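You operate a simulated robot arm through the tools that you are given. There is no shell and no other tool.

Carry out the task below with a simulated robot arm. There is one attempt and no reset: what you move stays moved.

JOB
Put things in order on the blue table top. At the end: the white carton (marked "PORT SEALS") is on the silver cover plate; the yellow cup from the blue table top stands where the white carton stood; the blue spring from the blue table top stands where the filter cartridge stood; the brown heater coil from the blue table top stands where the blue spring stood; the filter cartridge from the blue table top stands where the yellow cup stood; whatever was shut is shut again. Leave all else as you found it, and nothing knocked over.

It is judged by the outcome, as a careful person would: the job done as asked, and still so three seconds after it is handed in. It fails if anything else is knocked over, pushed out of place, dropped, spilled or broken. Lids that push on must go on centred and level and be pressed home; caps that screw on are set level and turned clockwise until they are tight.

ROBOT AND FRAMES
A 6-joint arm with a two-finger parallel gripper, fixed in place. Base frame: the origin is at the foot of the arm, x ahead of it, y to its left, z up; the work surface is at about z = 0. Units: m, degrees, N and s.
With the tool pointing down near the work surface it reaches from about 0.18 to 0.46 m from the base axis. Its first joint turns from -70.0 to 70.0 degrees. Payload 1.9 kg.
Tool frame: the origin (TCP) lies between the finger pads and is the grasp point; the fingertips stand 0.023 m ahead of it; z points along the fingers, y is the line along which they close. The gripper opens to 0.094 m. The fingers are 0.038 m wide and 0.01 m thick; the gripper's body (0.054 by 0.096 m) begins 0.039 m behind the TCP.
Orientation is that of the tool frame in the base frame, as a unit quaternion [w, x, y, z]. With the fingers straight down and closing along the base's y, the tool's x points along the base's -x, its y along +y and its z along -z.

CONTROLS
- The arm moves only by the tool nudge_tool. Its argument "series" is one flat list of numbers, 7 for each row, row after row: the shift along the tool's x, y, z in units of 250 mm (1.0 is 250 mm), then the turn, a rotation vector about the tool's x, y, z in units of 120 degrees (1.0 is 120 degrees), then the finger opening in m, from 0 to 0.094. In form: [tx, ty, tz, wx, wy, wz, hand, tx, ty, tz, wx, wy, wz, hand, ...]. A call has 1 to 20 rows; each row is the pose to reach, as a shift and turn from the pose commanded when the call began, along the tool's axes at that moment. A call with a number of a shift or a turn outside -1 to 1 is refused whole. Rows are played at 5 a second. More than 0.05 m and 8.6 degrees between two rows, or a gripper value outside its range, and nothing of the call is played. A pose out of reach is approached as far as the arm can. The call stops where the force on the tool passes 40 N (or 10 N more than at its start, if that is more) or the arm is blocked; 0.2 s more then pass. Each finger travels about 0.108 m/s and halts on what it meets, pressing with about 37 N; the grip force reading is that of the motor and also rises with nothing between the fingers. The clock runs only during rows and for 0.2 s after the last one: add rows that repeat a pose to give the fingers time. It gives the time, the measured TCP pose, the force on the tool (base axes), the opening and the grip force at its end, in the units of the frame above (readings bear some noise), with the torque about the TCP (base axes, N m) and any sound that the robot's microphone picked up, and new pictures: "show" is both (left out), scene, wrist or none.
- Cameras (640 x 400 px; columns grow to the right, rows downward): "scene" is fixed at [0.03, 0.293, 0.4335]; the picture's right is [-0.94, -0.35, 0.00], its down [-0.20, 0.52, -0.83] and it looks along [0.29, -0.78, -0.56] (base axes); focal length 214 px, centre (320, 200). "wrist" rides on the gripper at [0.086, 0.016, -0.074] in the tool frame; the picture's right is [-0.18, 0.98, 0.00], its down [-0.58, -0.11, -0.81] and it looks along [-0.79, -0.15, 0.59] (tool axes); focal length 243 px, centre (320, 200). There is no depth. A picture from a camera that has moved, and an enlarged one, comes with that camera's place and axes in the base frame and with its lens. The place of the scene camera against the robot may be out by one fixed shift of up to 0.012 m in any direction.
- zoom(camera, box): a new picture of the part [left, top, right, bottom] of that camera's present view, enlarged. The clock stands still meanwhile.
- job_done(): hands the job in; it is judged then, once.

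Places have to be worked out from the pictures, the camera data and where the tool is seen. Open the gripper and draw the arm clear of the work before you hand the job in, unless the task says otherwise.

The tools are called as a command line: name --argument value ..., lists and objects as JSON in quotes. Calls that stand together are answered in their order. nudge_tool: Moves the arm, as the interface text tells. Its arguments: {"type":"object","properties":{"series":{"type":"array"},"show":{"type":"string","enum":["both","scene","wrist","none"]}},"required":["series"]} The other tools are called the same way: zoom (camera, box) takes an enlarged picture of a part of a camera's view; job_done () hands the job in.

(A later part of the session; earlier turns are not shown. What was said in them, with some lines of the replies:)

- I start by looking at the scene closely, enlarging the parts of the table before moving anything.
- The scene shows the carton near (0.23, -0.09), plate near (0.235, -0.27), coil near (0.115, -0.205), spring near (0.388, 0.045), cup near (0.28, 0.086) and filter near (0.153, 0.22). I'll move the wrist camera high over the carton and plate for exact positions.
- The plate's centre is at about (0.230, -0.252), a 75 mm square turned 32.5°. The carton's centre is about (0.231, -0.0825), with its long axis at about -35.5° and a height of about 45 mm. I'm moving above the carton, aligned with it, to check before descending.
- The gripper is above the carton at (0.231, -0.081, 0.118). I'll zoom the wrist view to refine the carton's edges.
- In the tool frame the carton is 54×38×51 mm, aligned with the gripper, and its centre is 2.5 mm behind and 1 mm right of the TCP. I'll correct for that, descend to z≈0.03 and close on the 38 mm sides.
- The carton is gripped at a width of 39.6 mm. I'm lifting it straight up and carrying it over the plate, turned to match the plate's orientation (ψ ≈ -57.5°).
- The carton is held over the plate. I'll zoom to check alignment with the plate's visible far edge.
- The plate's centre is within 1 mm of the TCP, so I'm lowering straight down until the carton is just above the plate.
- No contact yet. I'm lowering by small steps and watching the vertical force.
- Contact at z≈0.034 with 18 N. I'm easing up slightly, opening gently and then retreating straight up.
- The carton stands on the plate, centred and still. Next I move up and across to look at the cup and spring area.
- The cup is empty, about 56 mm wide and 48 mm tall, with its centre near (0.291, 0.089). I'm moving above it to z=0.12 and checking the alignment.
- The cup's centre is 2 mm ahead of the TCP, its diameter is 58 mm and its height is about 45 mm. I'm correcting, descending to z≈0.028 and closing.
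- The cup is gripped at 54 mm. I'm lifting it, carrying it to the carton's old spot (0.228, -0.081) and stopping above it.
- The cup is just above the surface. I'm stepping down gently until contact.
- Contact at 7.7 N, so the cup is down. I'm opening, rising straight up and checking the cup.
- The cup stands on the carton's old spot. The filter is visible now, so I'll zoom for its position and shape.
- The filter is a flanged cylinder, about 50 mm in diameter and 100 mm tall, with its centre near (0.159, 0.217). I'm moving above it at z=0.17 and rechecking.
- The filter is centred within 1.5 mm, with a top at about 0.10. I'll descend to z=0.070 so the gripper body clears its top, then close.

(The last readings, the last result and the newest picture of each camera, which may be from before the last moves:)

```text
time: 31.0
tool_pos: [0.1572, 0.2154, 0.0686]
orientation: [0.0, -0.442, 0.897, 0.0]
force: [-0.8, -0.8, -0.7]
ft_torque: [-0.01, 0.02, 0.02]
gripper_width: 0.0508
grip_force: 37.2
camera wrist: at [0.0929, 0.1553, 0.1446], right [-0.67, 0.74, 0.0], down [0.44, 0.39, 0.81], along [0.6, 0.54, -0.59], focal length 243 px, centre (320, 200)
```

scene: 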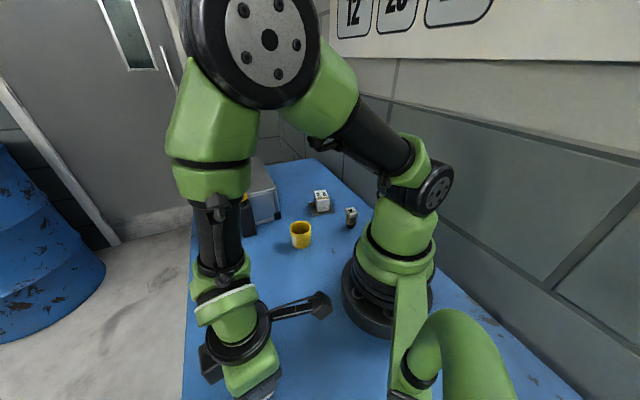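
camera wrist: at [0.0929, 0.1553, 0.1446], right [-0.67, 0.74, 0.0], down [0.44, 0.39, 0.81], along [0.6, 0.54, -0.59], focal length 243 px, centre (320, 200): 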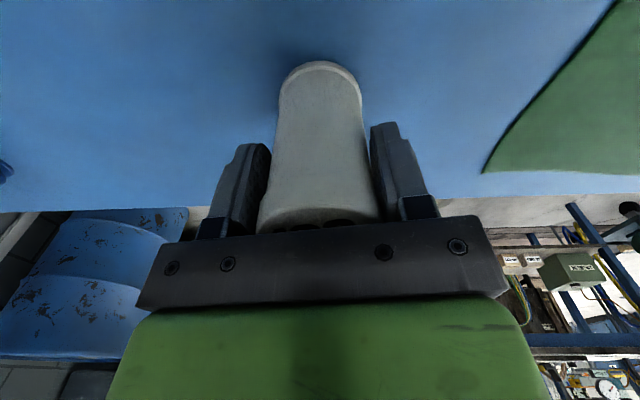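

The filter is gripped at the flange (50.8 mm). I'm lifting it and carrying it to the cup's old spot (0.290, 0.088), then stopping above.

nudge_tool --series '[0, 0, -0.06, 0, 0, 0, 0.04, 0, 0, -0.18, 0, 0, 0, 0.04, 0, 0, -0.32, 0, 0, 0, 0.04, 0.012, -0.104, -0.32, 0, 0, 0.0417, 0.04, 0.025, -0.208, -0.32, 0, 0, 0.0833, 0.04, 0.037, -0.311, -0.32, 0, 0, 0.125, 0.04, 0.049, -0.415, -0.32, 0, 0, 0.1667, 0.04, 0.061, -0.519, -0.32, 0, 0, 0.2083, 0.04, 0.074, -0.623, -0.32, 0, 0, 0.25, 0.04, 0.086, -0.7267, -0.32, 0, 0, 0.2917, 0.04, 0.086, -0.7267, -0.32, 0, 0, 0.2917, 0.04]' --show "both"

```text
time: 33.4
tool_pos: [0.2905, 0.0864, 0.151]
orientation: [0.001, -0.152, 0.988, 0.0]
force: [-0.1, -0.2, -1.1]
ft_torque: [0.0, 0.04, 0.0]
gripper_width: 0.0511
grip_force: 37.2
camera wrist: at [0.2026, 0.075, 0.2257], right [-0.12, 0.99, 0.0], down [0.59, 0.07, 0.81], along [0.8, 0.1, -0.59], focal length 243 px, centre (320, 200)
```

scene: 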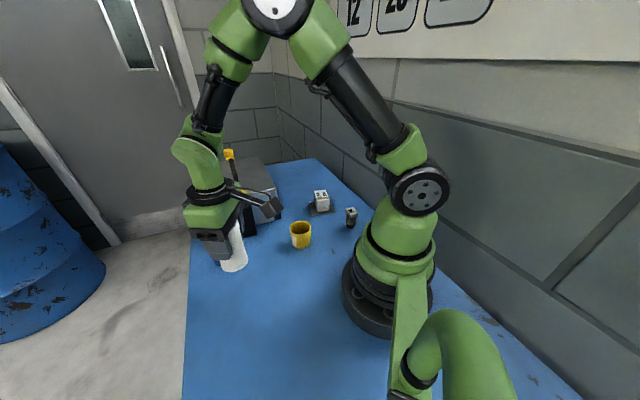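
wrist: 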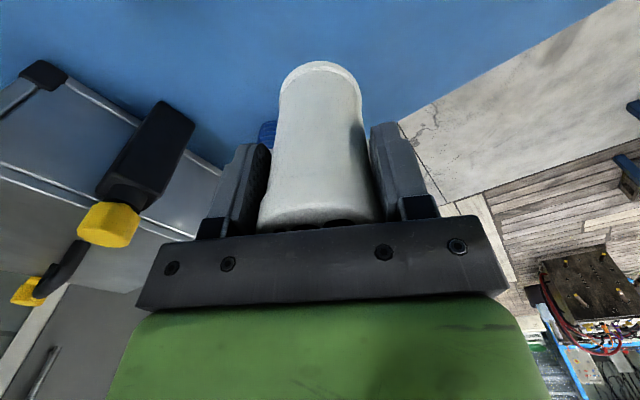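

The filter is steady and vertical in the grip. I'm lowering to just above the surface, then stepping.

nudge_tool --series '[0, 0, 0.1, 0, 0, 0, 0.04, 0, 0, 0.2, 0, 0, 0, 0.04, 0, 0, 0.28, 0, 0, 0, 0.04, 0, 0, 0.312, 0, 0, 0, 0.04, 0, 0, 0.312, 0, 0, 0, 0.04]' --show "none"

nudge_tool --series '[0, 0, 0.004, 0, 0, 0, 0.04, 0, 0, 0.007, 0, 0, 0, 0.04, 0, 0, 0.007, 0, 0, 0, 0.04]' --show "none"

```text
time: 34.6
tool_pos: [0.2913, 0.0873, 0.0721]
orientation: [0.0, -0.153, 0.988, 0.0]
force: [0.8, -0.1, -1.4]
ft_torque: [-0.05, 0.0, 0.02]
gripper_width: 0.0509
grip_force: 36.9
```

```text
time: 35.4
tool_pos: [0.2907, 0.0861, 0.0693]
orientation: [0.0, -0.152, 0.988, 0.001]
force: [0.2, -0.9, -1.4]
ft_torque: [-0.01, 0.0, 0.01]
gripper_width: 0.0508
grip_force: 37.0
```

Still no contact (−1.4 N is the hanging weight), so I'm stepping a bit further.

nudge_tool --series '[0, 0, 0.002, 0, 0, 0, 0.04, 0, 0, 0.004, 0, 0, 0, 0.04, 0, 0, 0.004, 0, 0, 0, 0.04]' --show "none"

```text
time: 36.2
tool_pos: [0.291, 0.0876, 0.0689]
orientation: [0.001, -0.152, 0.988, 0.0]
force: [-0.7, -2.0, 7.0]
ft_torque: [-0.23, 0.01, -0.03]
gripper_width: 0.051
grip_force: 37.1
```

Contact at 7 N; the filter is down. I'm opening, rising straight and looking at the spring from here.

nudge_tool --series '[0, 0, -0.001, 0, 0, 0, 0.052, 0, 0, -0.001, 0, 0, 0, 0.062, 0, 0, -0.001, 0, 0, 0, 0.08, 0, 0, -0.001, 0, 0, 0, 0.094, 0, 0, -0.001, 0, 0, 0, 0.094, 0, 0, -0.06, 0, 0, 0, 0.094, 0, 0, -0.18, 0, 0, 0, 0.094, 0, 0, -0.32, 0, 0, 0, 0.094, 0, 0, -0.48, 0, 0, 0, 0.094, 0, 0, -0.6, 0, 0, 0, 0.094, 0, 0, -0.6, 0, 0, 0, 0.094]' --show "both"

```text
time: 38.6
tool_pos: [0.2902, 0.0897, 0.2174]
orientation: [0.0, -0.152, 0.988, 0.0]
force: [-0.3, 0.3, 0.6]
ft_torque: [0.0, 0.01, 0.02]
gripper_width: 0.094
grip_force: 0.1
camera wrist: at [0.2017, 0.0776, 0.2922], right [-0.12, 0.99, 0.0], down [0.59, 0.07, 0.81], along [0.8, 0.1, -0.59], focal length 243 px, centre (320, 200)
```

scene: 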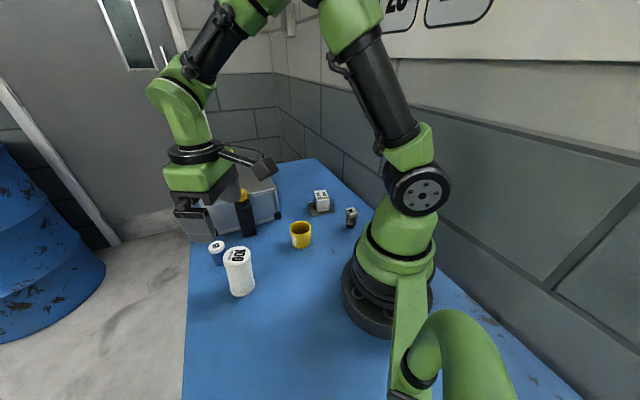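
wrist: 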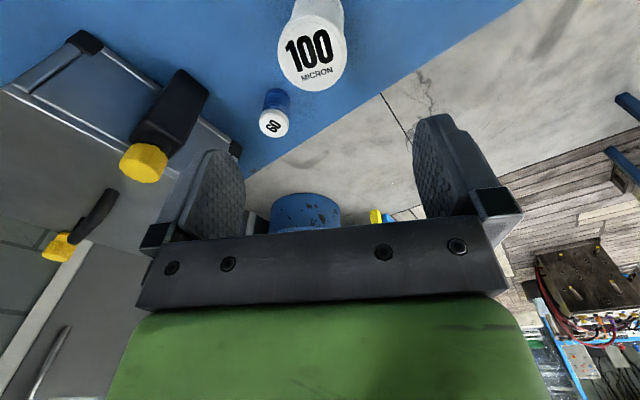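

The filter stands in the cup's old place. I'll zoom on the spring and the nearby bottle.

zoom --camera "wrist" --box '[100, 50, 320, 190]'

zoom --camera "scene" --box '[190, 170, 300, 310]'

```text
2.86 times, centred on (210, 120) of wrist
camera zoom: at [0.2017, 0.0776, 0.2922], right [-0.12, 0.99, 0.0], down [0.59, 0.07, 0.81], along [0.8, 0.1, -0.59], focal length 693 px, centre (634, 429)
```

zoom: 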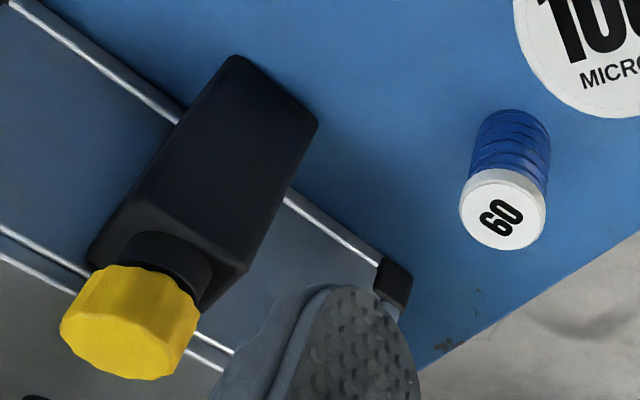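

```text
2.86 times, centred on (245, 240) of scene
camera zoom: at [0.03, 0.293, 0.4335], right [-0.94, -0.35, 0.0], down [-0.2, 0.52, -0.83], along [0.29, -0.78, -0.56], focal length 613 px, centre (534, 86)
```

zoom: 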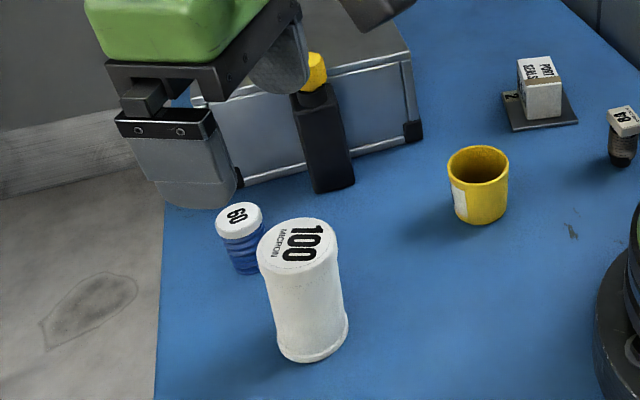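

The spring is near (0.3855, 0.044), about 50 mm tall, with a 35 mm cap. The bottle's nearest corner is at (0.388, -0.042). I'll hover at ψ=40° so the wrist camera stays clear of the filter, with the fingers at 65 mm.

nudge_tool --series '[-0.078, -0.071, 0.03, 0, 0, -0.047, 0.09, -0.156, -0.141, 0.08, 0, 0, -0.094, 0.08, -0.234, -0.212, 0.16, 0, 0, -0.141, 0.07, -0.3115, -0.2826, 0.277, 0, 0, -0.1877, 0.065, -0.3115, -0.2826, 0.277, 0, 0, -0.1877, 0.065]' --show "both"

zoom --camera "wrist" --box '[240, 0, 400, 140]'

```text
time: 39.8
tool_pos: [0.3843, 0.0443, 0.1491]
orientation: [0.0, -0.343, 0.939, 0.0]
force: [-0.7, -0.4, -0.2]
ft_torque: [0.01, -0.01, 0.0]
gripper_width: 0.0649
grip_force: 0.1
camera wrist: at [0.309, -0.0004, 0.2252], right [-0.49, 0.87, 0.0], down [0.51, 0.29, 0.81], along [0.7, 0.4, -0.59], focal length 243 px, centre (320, 200)
```

scene: 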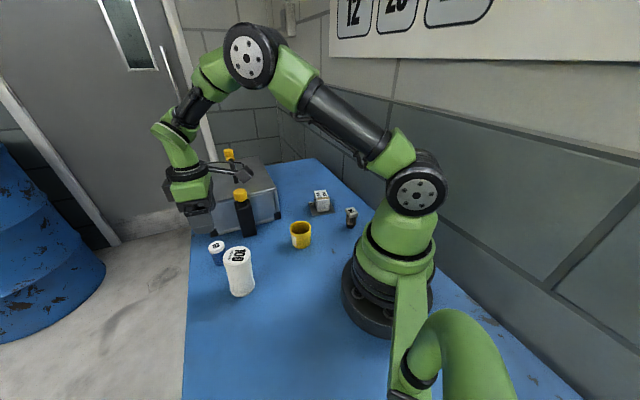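
wrist: 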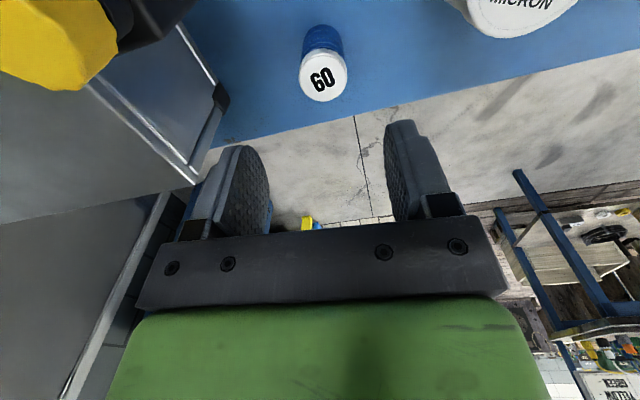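

```text
2.86 times, centred on (320, 70) of wrist
camera zoom: at [0.309, -0.0004, 0.2252], right [-0.49, 0.87, 0.0], down [0.51, 0.29, 0.81], along [0.7, 0.4, -0.59], focal length 693 px, centre (320, 571)
```

zoom: 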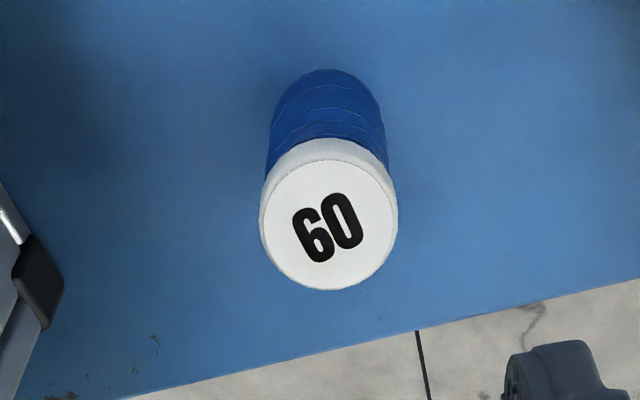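

The spring's centre is 1.5 mm ahead and 2.5 mm left of the TCP. I'm correcting, descending to z=0.030 and gripping.

nudge_tool --series '[-0.006, 0.01, 0.1, 0, 0, 0, 0.065, -0.006, 0.01, 0.2, 0, 0, 0, 0.065, -0.006, 0.01, 0.3, 0, 0, 0, 0.065, -0.006, 0.01, 0.39, 0, 0, 0, 0.065, -0.006, 0.01, 0.45, 0, 0, 0, 0.065, -0.006, 0.01, 0.48, 0, 0, 0, 0.065, -0.006, 0.01, 0.48, 0, 0, 0, 0.045, -0.006, 0.01, 0.48, 0, 0, 0, 0.025, -0.006, 0.01, 0.48, 0, 0, 0, 0.025, -0.006, 0.01, 0.48, 0, 0, 0, 0.025]' --show "both"

```text
time: 42.0
tool_pos: [0.3852, 0.0458, 0.0301]
orientation: [-0.001, -0.342, 0.94, 0.0]
force: [1.1, 1.1, 0.1]
ft_torque: [-0.01, -0.02, -0.02]
gripper_width: 0.0339
grip_force: 37.5
camera wrist: at [0.3079, 0.0018, 0.1054], right [-0.49, 0.87, 0.0], down [0.52, 0.29, 0.81], along [0.7, 0.4, -0.59], focal length 243 px, centre (320, 200)
```

scene: 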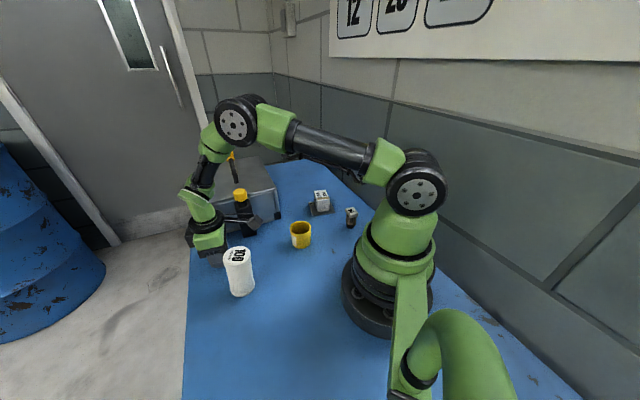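
wrist: 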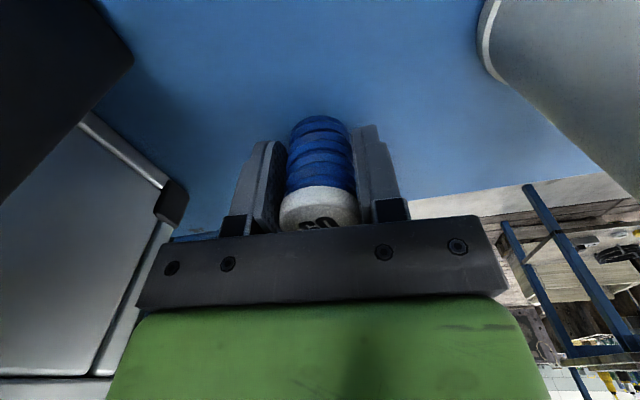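

Gripped at 33.9 mm. I'm lifting well above the filter, then carrying the spring in two stages to the filter's old spot (0.159, 0.216).

nudge_tool --series '[0, 0, -0.08, 0, 0, 0, 0.025, 0, 0, -0.2, 0, 0, 0, 0.025, 0, 0, -0.34, 0, 0, 0, 0.025, 0, 0, -0.48, 0, 0, 0, 0.025, 0, 0, -0.6, 0, 0, 0, 0.025, 0.026, 0.11, -0.6, 0, 0, -0.01, 0.025, 0.052, 0.22, -0.6, 0, 0, -0.021, 0.025, 0.078, 0.329, -0.6, 0, 0, -0.031, 0.025, 0.103, 0.439, -0.6, 0, 0, -0.042, 0.025, 0.1292, 0.549, -0.6, 0, 0, -0.052, 0.025]' --show "none"

nudge_tool --series '[0.014, 0.112, 0, 0, 0, -0.01, 0.025, 0.028, 0.224, 0, 0, 0, -0.021, 0.025, 0.041, 0.336, 0, 0, 0, -0.031, 0.025, 0.055, 0.448, 0, 0, 0, -0.042, 0.025, 0.069, 0.56, 0, 0, 0, -0.052, 0.025, 0.069, 0.56, 0.15, 0, 0, -0.052, 0.025, 0.069, 0.56, 0.3, 0, 0, -0.052, 0.025, 0.069, 0.56, 0.3, 0, 0, -0.052, 0.025]' --show "both"

```text
time: 44.2
tool_pos: [0.2734, 0.1299, 0.1799]
orientation: [0.001, -0.393, 0.919, 0.0]
force: [0.2, 0.2, -0.6]
ft_torque: [0.02, 0.0, 0.0]
gripper_width: 0.0337
grip_force: 37.0
```

```text
time: 46.0
tool_pos: [0.159, 0.2149, 0.1041]
orientation: [0.001, -0.443, 0.897, 0.001]
force: [-0.1, -0.2, -1.4]
ft_torque: [-0.02, -0.01, 0.03]
gripper_width: 0.0335
grip_force: 36.4
camera wrist: at [0.0934, 0.156, 0.1788], right [-0.67, 0.74, 0.0], down [0.44, 0.39, 0.81], along [0.6, 0.54, -0.59], focal length 243 px, centre (320, 200)
```

scene: 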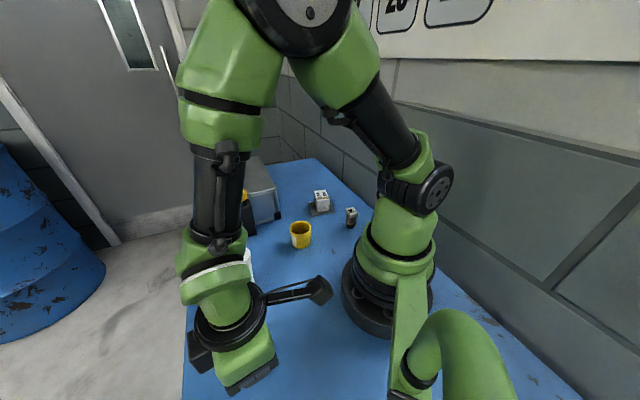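
wrist: 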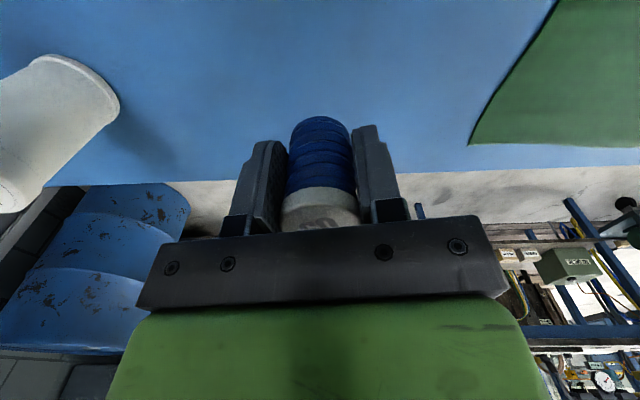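

The spring is over the filter's old spot. I'm lowering to just above the table, then stepping to contact.

nudge_tool --series '[0, 0, 0.09, 0, 0, 0, 0.025, 0, 0, 0.18, 0, 0, 0, 0.025, 0, 0, 0.25, 0, 0, 0, 0.025, 0, 0, 0.292, 0, 0, 0, 0.025, 0, 0, 0.296, 0, 0, 0, 0.025, 0, 0, 0.296, 0, 0, 0, 0.025]' --show "none"

nudge_tool --series '[0, 0, 0.002, 0, 0, 0, 0.025, 0, 0, 0.004, 0, 0, 0, 0.025, 0, 0, 0.004, 0, 0, 0, 0.025]' --show "none"

```text
time: 47.4
tool_pos: [0.1589, 0.2152, 0.0301]
orientation: [0.0, -0.443, 0.897, 0.001]
force: [0.0, 0.0, -0.9]
ft_torque: [0.03, -0.01, -0.01]
gripper_width: 0.034
grip_force: 36.6
```

```text
time: 48.2
tool_pos: [0.1585, 0.215, 0.0299]
orientation: [0.0, -0.442, 0.897, 0.001]
force: [-0.3, -0.5, 1.1]
ft_torque: [0.03, 0.0, -0.01]
gripper_width: 0.0338
grip_force: 37.2
```

The force is just turning positive, so I'm adding a half-millimetre step.

nudge_tool --series '[0, 0, 0.001, 0, 0, 0, 0.025, 0, 0, 0.002, 0, 0, 0, 0.025, 0, 0, 0.002, 0, 0, 0, 0.025]' --show "none"

```text
time: 49.0
tool_pos: [0.1597, 0.2148, 0.0298]
orientation: [0.001, -0.443, 0.897, 0.0]
force: [2.6, -0.5, 19.6]
ft_torque: [-0.1, -0.03, 0.06]
gripper_width: 0.0334
grip_force: 37.2
```

Contact (19.6 N), so the spring is down. I'm easing off a hair, opening and rising straight up.

nudge_tool --series '[0, 0, -0.002, 0, 0, 0, 0.025, 0, 0, -0.002, 0, 0, 0, 0.036, 0, 0, -0.002, 0, 0, 0, 0.05, 0, 0, -0.002, 0, 0, 0, 0.07, 0, 0, -0.002, 0, 0, 0, 0.07, 0, 0, -0.06, 0, 0, 0, 0.07, 0, 0, -0.18, 0, 0, 0, 0.07, 0, 0, -0.34, 0, 0, 0, 0.07, 0, 0, -0.5, 0, 0, 0, 0.07, 0, 0, -0.65, 0, 0, 0, 0.07, 0, 0, -0.8, 0, 0, 0, 0.07, 0, 0, -0.8, 0, 0, 0, 0.07]' --show "both"

```text
time: 51.6
tool_pos: [0.1577, 0.2151, 0.2302]
orientation: [0.0, -0.442, 0.897, 0.0]
force: [0.1, -0.1, 0.5]
ft_torque: [0.0, -0.03, 0.0]
gripper_width: 0.0697
grip_force: 0.0
camera wrist: at [0.0927, 0.1545, 0.3038], right [-0.67, 0.74, 0.0], down [0.44, 0.4, 0.81], along [0.6, 0.54, -0.59], focal length 243 px, centre (320, 200)
```

scene: 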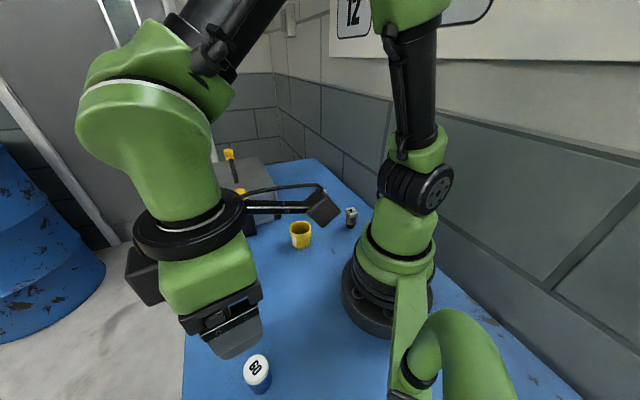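
wrist: 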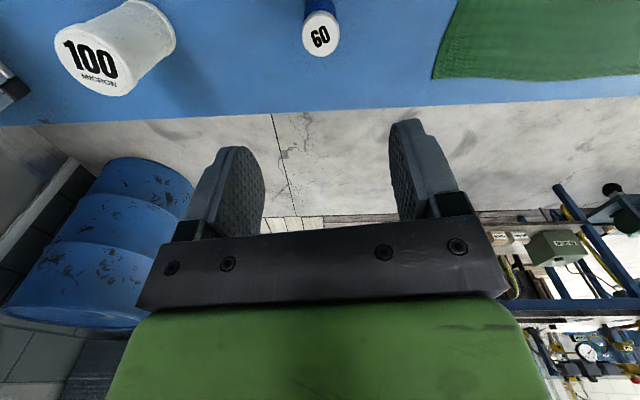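

The spring stands where the filter was. Now I swing at height over to the heater coil.

nudge_tool --series '[0.06, -0.093, -0.013, 0, 0, 0.0486, 0.07, 0.119, -0.186, -0.027, 0, 0, 0.0972, 0.07, 0.179, -0.279, -0.04, 0, 0, 0.1458, 0.07, 0.238, -0.371, -0.053, 0, 0, 0.1945, 0.07, 0.298, -0.464, -0.067, 0, 0, 0.243, 0.07, 0.3576, -0.557, -0.08, 0, 0, 0.2917, 0.07]' --show "none"

nudge_tool --series '[0.026, -0.084, 0, 0, 0, 0.0583, 0.07, 0.053, -0.168, 0, 0, 0, 0.1167, 0.07, 0.079, -0.252, 0, 0, 0, 0.175, 0.07, 0.106, -0.336, 0, 0, 0, 0.2333, 0.07, 0.132, -0.4197, 0, 0, 0, 0.2917, 0.07]' --show "none"

nudge_tool --series '[0.044, -0.105, 0, 0, 0, 0.059, 0.07, 0.088, -0.209, 0, 0, 0, 0.118, 0.07, 0.132, -0.314, 0, 0, 0, 0.177, 0.07, 0.175, -0.419, 0, 0, 0, 0.236, 0.07, 0.219, -0.523, 0, 0, 0, 0.295, 0.07, 0.263, -0.628, 0, 0, 0, 0.3542, 0.07, 0.263, -0.628, 0, 0, 0, 0.3542, 0.07]' --show "both"

```text
time: 53.0
tool_pos: [0.2153, 0.0603, 0.2495]
orientation: [-0.001, -0.152, 0.988, 0.0]
force: [-0.2, -1.8, 1.0]
ft_torque: [-0.02, 0.03, 0.01]
gripper_width: 0.07
grip_force: 0.0
```

```text
time: 54.2
tool_pos: [0.2162, -0.0509, 0.249]
orientation: [0.001, 0.153, 0.988, 0.0]
force: [-0.7, 0.3, -0.8]
ft_torque: [0.03, 0.0, 0.01]
gripper_width: 0.07
grip_force: 0.1
```

```text
time: 55.8
tool_pos: [0.1054, -0.1799, 0.25]
orientation: [0.001, 0.5, 0.866, 0.001]
force: [0.6, 0.6, 0.5]
ft_torque: [0.04, -0.01, -0.02]
gripper_width: 0.0699
grip_force: 0.1
camera wrist: at [0.0758, -0.0982, 0.3253], right [0.94, 0.33, 0.0], down [0.2, -0.56, 0.81], along [0.27, -0.76, -0.59], focal length 243 px, centre (320, 200)
```

scene: 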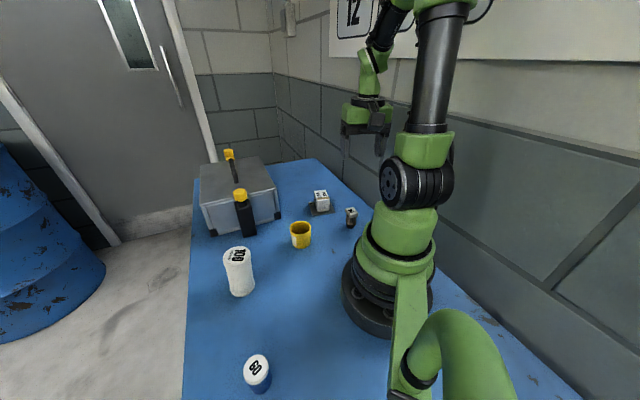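
wrist: 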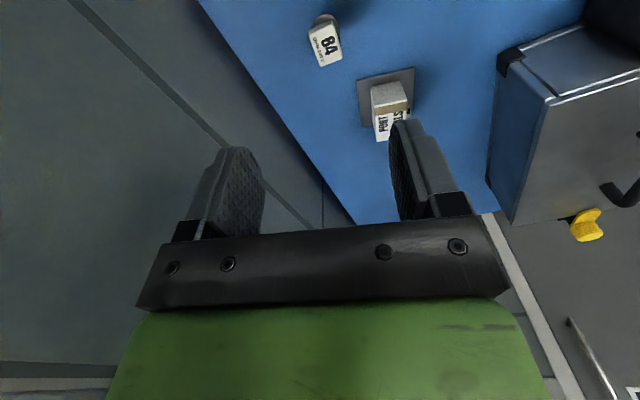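

zoom --camera "wrist" --box '[280, 0, 380, 80]'

zoom --camera "scene" --box '[280, 170, 380, 260]'

```text
5.00 times, centred on (330, 40) of wrist
camera zoom: at [0.0758, -0.0982, 0.3253], right [0.94, 0.33, 0.0], down [0.2, -0.56, 0.81], along [0.27, -0.76, -0.59], focal length 1213 px, centre (270, 1000)
```

zoom: 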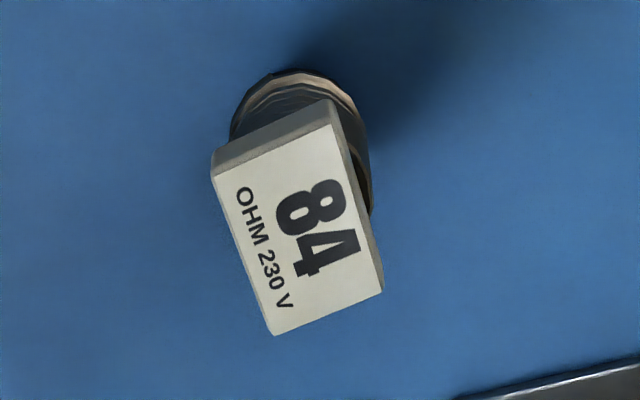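

```text
4.44 times, centred on (330, 215) of scene
camera zoom: at [0.03, 0.293, 0.4335], right [-0.94, -0.35, 0.0], down [-0.2, 0.52, -0.83], along [0.29, -0.78, -0.56], focal length 953 px, centre (276, 133)
```

zoom: 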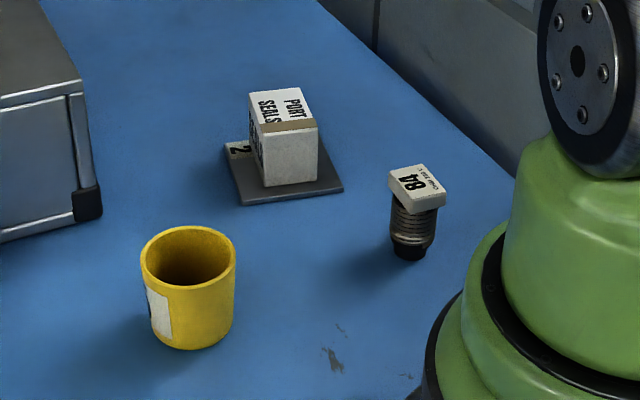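

The coil's centre is near (0.1175, -0.196). It has a cap of about 25×31 mm with its long axis at about -48.6°, on a coil body about 30 mm wide. I'm hovering above, aligned to close across the cap's short side.

nudge_tool --series '[-0.02, 0.003, 0.12, 0, 0, -0.024, 0.07, -0.04, 0.006, 0.24, 0, 0, -0.048, 0.07, -0.06, 0.009, 0.36, 0, 0, -0.072, 0.07, -0.0792, 0.012, 0.478, 0, 0, -0.095, 0.07, -0.0792, 0.012, 0.478, 0, 0, -0.095, 0.07]' --show "both"

zoom --camera "wrist" --box '[260, 0, 380, 100]'

```text
time: 57.0
tool_pos: [0.1174, -0.1951, 0.1315]
orientation: [0.0, 0.411, 0.911, 0.001]
force: [0.3, -0.3, 0.3]
ft_torque: [-0.03, 0.0, 0.03]
gripper_width: 0.07
grip_force: 0.1
camera wrist: at [0.073, -0.1212, 0.2056], right [0.86, 0.51, 0.0], down [0.3, -0.51, 0.81], along [0.41, -0.69, -0.59], focal length 243 px, centre (320, 200)
```

scene: 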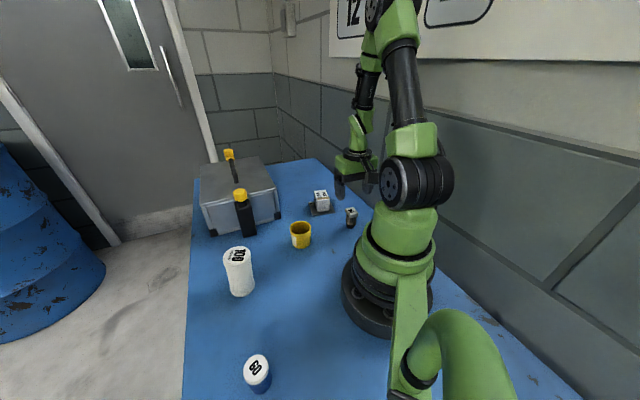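
wrist: 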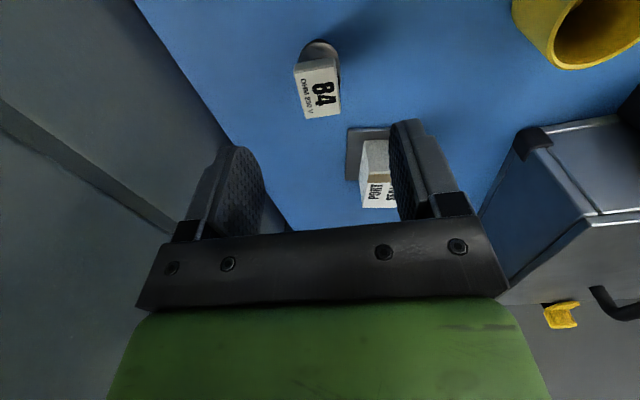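

```text
4.00 times, centred on (320, 50) of wrist
camera zoom: at [0.073, -0.1212, 0.2056], right [0.86, 0.51, 0.0], down [0.3, -0.51, 0.81], along [0.41, -0.69, -0.59], focal length 970 px, centre (320, 800)
```

zoom: 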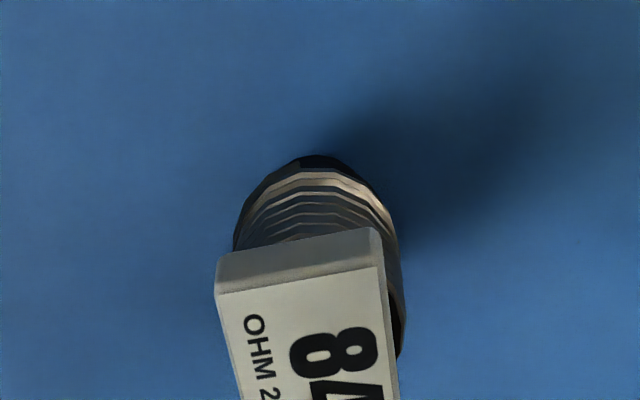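

The coil is centred within about 1 mm and aligned. I'm descending to z=0.030 and gripping.

nudge_tool --series '[0, 0.001, 0.1, 0, 0, 0, 0.07, 0, 0.001, 0.2, 0, 0, 0, 0.07, 0, 0.001, 0.29, 0, 0, 0, 0.07, 0, 0.001, 0.36, 0, 0, 0, 0.07, 0, 0.001, 0.4, 0, 0, 0, 0.07, 0, 0.001, 0.4, 0, 0, 0, 0.048, 0, 0.001, 0.4, 0, 0, 0, 0.032, 0, 0.001, 0.4, 0, 0, 0, 0.019, 0, 0.001, 0.4, 0, 0, 0, 0.019, 0, 0.001, 0.4, 0, 0, 0, 0.019]' --show "both"

```text
time: 59.2
tool_pos: [0.1165, -0.1962, 0.0306]
orientation: [0.0, 0.412, 0.911, 0.0]
force: [-1.2, -1.2, -0.3]
ft_torque: [-0.03, 0.02, 0.0]
gripper_width: 0.0281
grip_force: 36.7
camera wrist: at [0.0725, -0.122, 0.1047], right [0.86, 0.51, 0.0], down [0.3, -0.51, 0.81], along [0.41, -0.69, -0.59], focal length 243 px, centre (320, 200)
```

scene: 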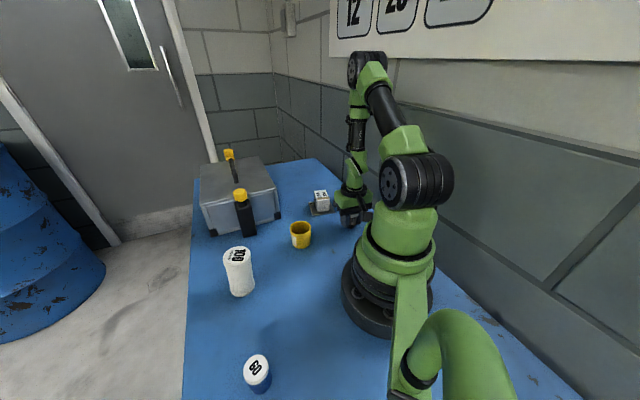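
wrist: 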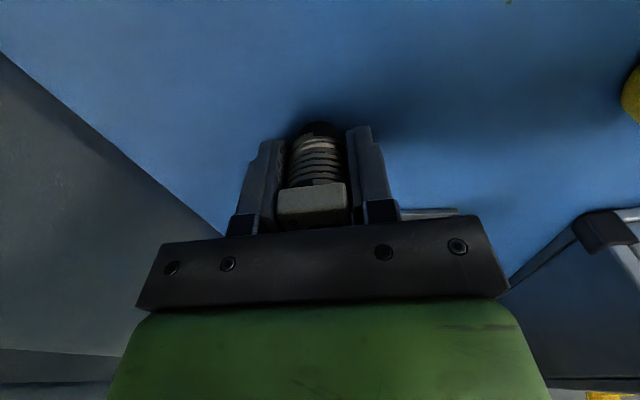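

The coil is gripped at 28.1 mm. I'm lifting and carrying it at z=0.18 along an arc clear of the bottle and filter to above the spring's old spot (0.385, 0.047).

nudge_tool --series '[0, 0, -0.08, 0, 0, 0, 0.019, 0, 0, -0.2, 0, 0, 0, 0.019, 0, 0, -0.34, 0, 0, 0, 0.019, 0, 0, -0.48, 0, 0, 0, 0.019, 0, 0, -0.6, 0, 0, 0, 0.019, 0.03, 0.113, -0.6, 0, 0, -0.0486, 0.019, 0.06, 0.226, -0.6, 0, 0, -0.0972, 0.019, 0.09, 0.339, -0.6, 0, 0, -0.1458, 0.019, 0.12, 0.452, -0.6, 0, 0, -0.1945, 0.019, 0.15, 0.565, -0.6, 0, 0, -0.243, 0.019, 0.1796, 0.678, -0.6, 0, 0, -0.2917, 0.019]' --show "none"

nudge_tool --series '[-0.02, 0.071, 0, 0, 0, -0.0583, 0.019, -0.04, 0.141, 0, 0, 0, -0.1167, 0.019, -0.06, 0.212, 0, 0, 0, -0.175, 0.019, -0.08, 0.283, 0, 0, 0, -0.2333, 0.019, -0.0995, 0.3534, 0, 0, 0, -0.2917, 0.019]' --show "none"

nudge_tool --series '[-0.098, -0.024, 0, 0, 0, -0.031, 0.019, -0.196, -0.048, 0, 0, 0, -0.062, 0.019, -0.294, -0.072, 0, 0, 0, -0.093, 0.019, -0.392, -0.096, 0, 0, 0, -0.124, 0.019, -0.4902, -0.1194, 0, 0, 0, -0.1552, 0.019, -0.4902, -0.1194, 0, 0, 0, -0.1552, 0.019]' --show "both"

```text
time: 61.6
tool_pos: [0.214, -0.051, 0.1807]
orientation: [0.001, 0.117, 0.993, 0.0]
force: [-0.6, -0.4, -1.4]
ft_torque: [0.02, 0.03, -0.02]
gripper_width: 0.0283
grip_force: 37.0
```

```text
time: 62.8
tool_pos: [0.26, 0.0294, 0.1811]
orientation: [0.0, -0.186, 0.982, 0.0]
force: [1.0, -0.3, -1.2]
ft_torque: [-0.01, 0.03, -0.01]
gripper_width: 0.0281
grip_force: 37.2
```

```text
time: 64.2
tool_pos: [0.384, 0.0469, 0.1805]
orientation: [0.0, -0.343, 0.939, 0.0]
force: [0.0, 0.1, -1.1]
ft_torque: [0.02, 0.0, 0.02]
gripper_width: 0.0279
grip_force: 37.0
camera wrist: at [0.3083, 0.0018, 0.2554], right [-0.49, 0.87, 0.0], down [0.52, 0.29, 0.81], along [0.7, 0.4, -0.59], focal length 243 px, centre (320, 200)
```

scene: 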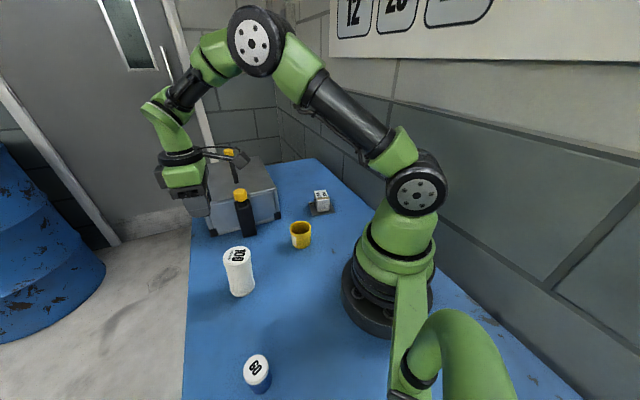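
wrist: 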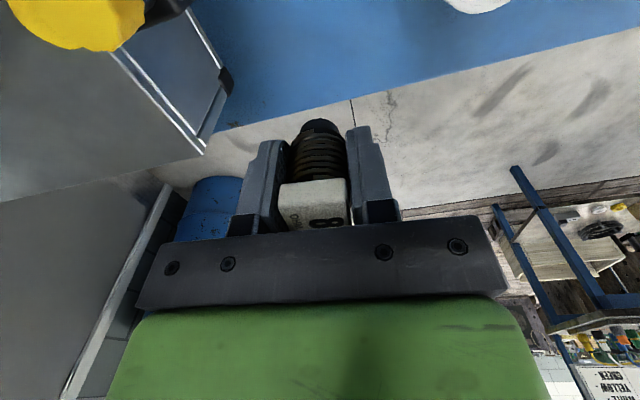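

The coil hangs straight above the spring's old spot. I'm lowering to just over the surface.

nudge_tool --series '[0, 0, 0.12, 0, 0, 0, 0.019, 0, 0, 0.24, 0, 0, 0, 0.019, 0, 0, 0.36, 0, 0, 0, 0.019, 0, 0, 0.46, 0, 0, 0, 0.019, 0, 0, 0.54, 0, 0, 0, 0.019, 0, 0, 0.58, 0, 0, 0, 0.019, 0, 0, 0.594, 0, 0, 0, 0.019, 0, 0, 0.594, 0, 0, 0, 0.019]' --show "both"

nudge_tool --series '[0, 0, 0.003, 0, 0, 0, 0.019, 0, 0, 0.005, 0, 0, 0, 0.019, 0, 0, 0.005, 0, 0, 0, 0.019]' --show "none"

```text
time: 66.0
tool_pos: [0.3858, 0.0468, 0.0308]
orientation: [0.002, -0.342, 0.94, 0.0]
force: [-3.6, 1.7, 21.6]
ft_torque: [0.13, 0.16, 0.07]
gripper_width: 0.0281
grip_force: 37.2
camera wrist: at [0.3085, 0.0036, 0.1062], right [-0.49, 0.87, 0.0], down [0.51, 0.29, 0.81], along [0.7, 0.4, -0.59], focal length 243 px, centre (320, 200)
```

scene: 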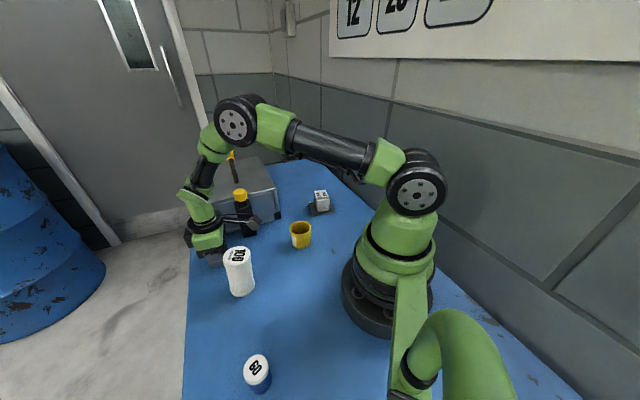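
wrist: 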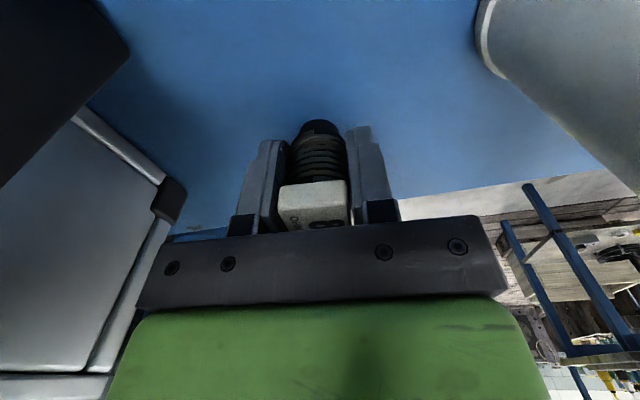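

```text
time: 66.8
tool_pos: [0.3851, 0.0459, 0.0299]
orientation: [0.002, -0.342, 0.94, -0.001]
force: [2.3, 5.2, 15.5]
ft_torque: [0.27, -0.06, -0.01]
gripper_width: 0.0283
grip_force: 36.9
```

Contact was reached a little early (15 N now). I'm easing up about 0.75 mm to relieve the load before releasing.

nudge_tool --series '[0, 0, -0.002, 0, 0, 0, 0.019, 0, 0, -0.003, 0, 0, 0, 0.019, 0, 0, -0.003, 0, 0, 0, 0.019]' --show "none"

```text
time: 67.6
tool_pos: [0.3843, 0.0477, 0.0305]
orientation: [-0.001, -0.341, 0.94, 0.0]
force: [-0.3, -0.7, -1.4]
ft_torque: [-0.01, 0.0, -0.02]
gripper_width: 0.0281
grip_force: 36.6
```

It is now just off the surface (only the hanging weight), so I'm lowering half a millimetre for light contact.

nudge_tool --series '[0, 0, 0.001, 0, 0, 0, 0.019, 0, 0, 0.002, 0, 0, 0, 0.019, 0, 0, 0.002, 0, 0, 0, 0.019]' --show "none"

```text
time: 68.4
tool_pos: [0.3855, 0.0472, 0.0301]
orientation: [0.0, -0.342, 0.94, 0.001]
force: [0.0, -1.3, -0.2]
ft_torque: [0.0, 0.0, 0.01]
gripper_width: 0.0283
grip_force: 37.4
```

Essentially touching with no load. I'm releasing slowly and rising straight up.

nudge_tool --series '[0, 0, 0.0005, 0, 0, 0, 0.026, 0, 0, 0.0005, 0, 0, 0, 0.03, 0, 0, 0.0005, 0, 0, 0, 0.038, 0, 0, 0.0005, 0, 0, 0, 0.05, 0, 0, 0.0005, 0, 0, 0, 0.06, 0, 0, 0.0005, 0, 0, 0, 0.06, 0, 0, -0.06, 0, 0, 0, 0.06, 0, 0, -0.18, 0, 0, 0, 0.06, 0, 0, -0.34, 0, 0, 0, 0.06, 0, 0, -0.5, 0, 0, 0, 0.06, 0, 0, -0.65, 0, 0, 0, 0.06, 0, 0, -0.76, 0, 0, 0, 0.06, 0, 0, -0.76, 0, 0, 0, 0.06]' --show "both"

```text
time: 71.2
tool_pos: [0.3839, 0.0466, 0.2216]
orientation: [0.0, -0.341, 0.94, 0.0]
force: [0.5, 0.5, -0.5]
ft_torque: [-0.01, -0.02, -0.01]
gripper_width: 0.06
grip_force: 0.1
camera wrist: at [0.3077, 0.0032, 0.2966], right [-0.49, 0.87, 0.0], down [0.52, 0.29, 0.81], along [0.7, 0.4, -0.59], focal length 243 px, centre (320, 200)
```

scene: 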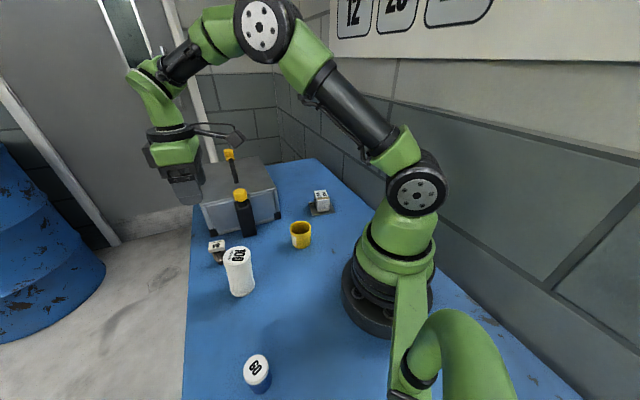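
wrist: 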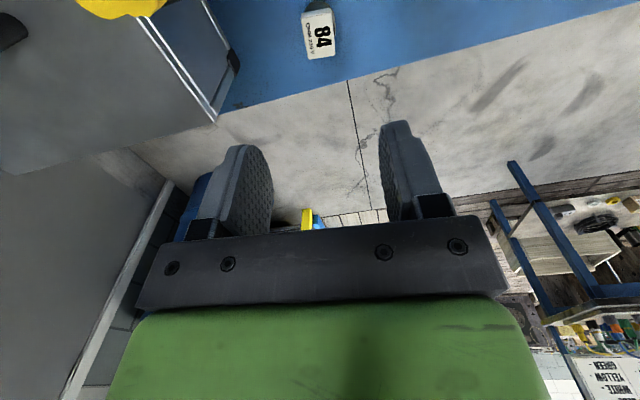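

The coil stands on the spring's old spot. I'm drawing the arm back and up, clear of the work, to inspect everything.

nudge_tool --series '[0, 0, -0.1, 0, 0, 0, 0.06, 0.08, 0.02, -0.2, 0, 0, 0.03, 0.06, 0.18, 0.04, -0.28, 0, 0, 0.08, 0.07, 0.28, 0.06, -0.32, 0, 0, 0.13, 0.08, 0.38, 0.08, -0.36, 0, 0, 0.18, 0.09, 0.44, 0.02, -0.36, 0, 0, 0.24, 0.094, 0.46, -0.06, -0.36, 0, 0, 0.3, 0.094, 0.46, -0.06, -0.36, 0, 0, 0.3, 0.094]' --show "both"

zoom --camera "scene" --box '[180, 140, 380, 265]'

zoom --camera "scene" --box '[180, 220, 400, 400]'

zoom --camera "wrist" --box '[120, 0, 520, 250]'

```text
time: 73.0
tool_pos: [0.3065, -0.0404, 0.3082]
orientation: [0.0, -0.035, 0.999, 0.0]
force: [0.0, 0.2, -0.5]
ft_torque: [0.0, -0.03, 0.05]
gripper_width: 0.0941
grip_force: 0.0
camera wrist: at [0.2188, -0.0307, 0.3838], right [0.12, 0.99, 0.0], down [0.59, -0.07, 0.81], along [0.8, -0.09, -0.59], focal length 243 px, centre (320, 200)
```

scene: 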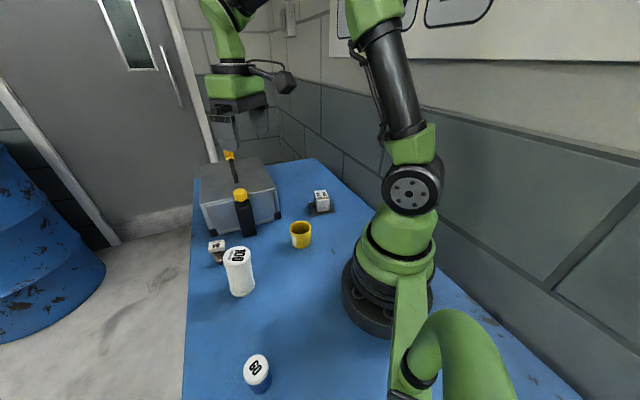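
wrist: 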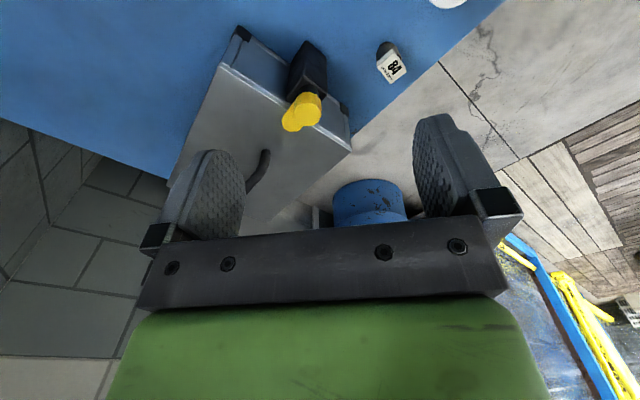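

```text
3.20 times, centred on (280, 202) of scene
camera zoom: at [0.03, 0.293, 0.4335], right [-0.94, -0.35, 0.0], down [-0.2, 0.52, -0.83], along [0.29, -0.78, -0.56], focal length 686 px, centre (448, 192)
```

zoom: 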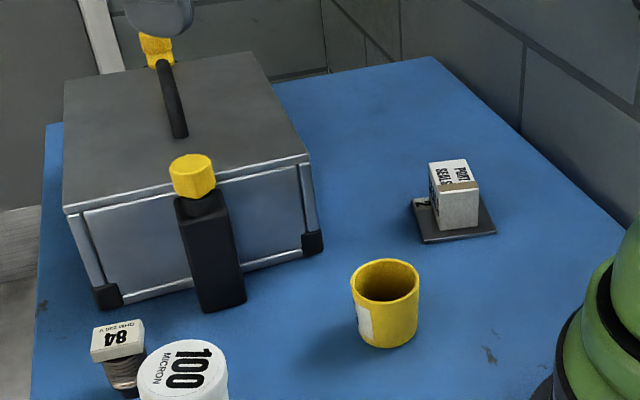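

```text
2.22 times, centred on (290, 310) of scene
camera zoom: at [0.03, 0.293, 0.4335], right [-0.94, -0.35, 0.0], down [-0.2, 0.52, -0.83], along [0.29, -0.78, -0.56], focal length 477 px, centre (387, -44)
```

zoom: 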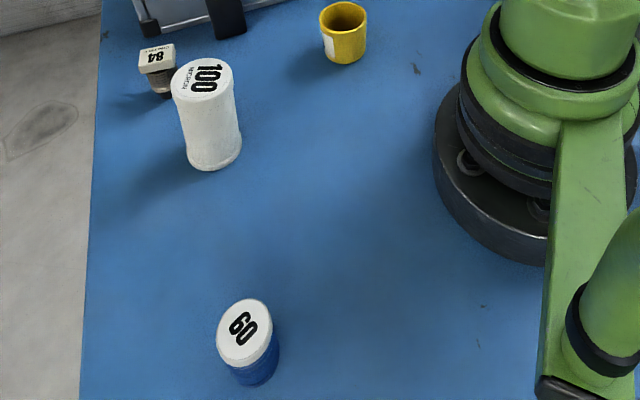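

```text
1.60 times, centred on (320, 125) of wrist
camera zoom: at [0.2188, -0.0307, 0.3838], right [0.12, 0.99, 0.0], down [0.59, -0.07, 0.81], along [0.8, -0.09, -0.59], focal length 388 px, centre (320, 320)
```

zoom: 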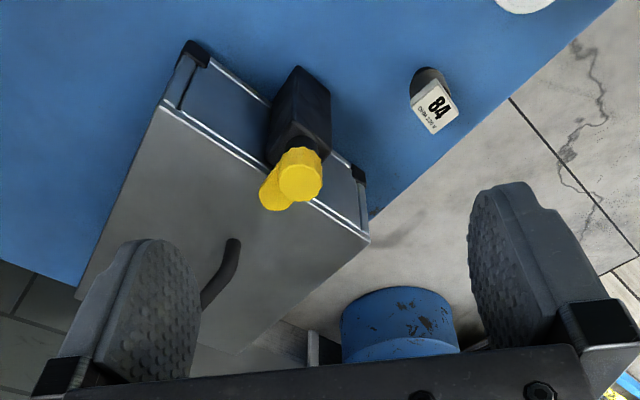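

All five items stand upright on their target spots. The plate, box, and bottle are unmoved, nothing was opened, and the arm is clear with the gripper open. I'm handing the job in.

job_done

```text
The job is handed in.
```

I moved all five items and handed the job in. In the last pictures everything was upright and the arm was clear with the gripper open.

| Item | Where it stands now |
|---|---|
| White carton ("PORT SEALS") | On the silver cover plate, centred and lined up with it |
| Yellow cup | Where the carton stood |
| Filter cartridge | Where the cup stood |
| Blue spring | Where the filter cartridge stood |
| Brown heater coil | Where the blue spring stood |

From the pictures, each item looks to be within a few millimetres of its target spot. The coil met the table slightly early and was pressed at about 22 N. I eased off before releasing it.

Nothing needed shutting, because I opened nothing. The plate, the box and the bottle look unmoved.
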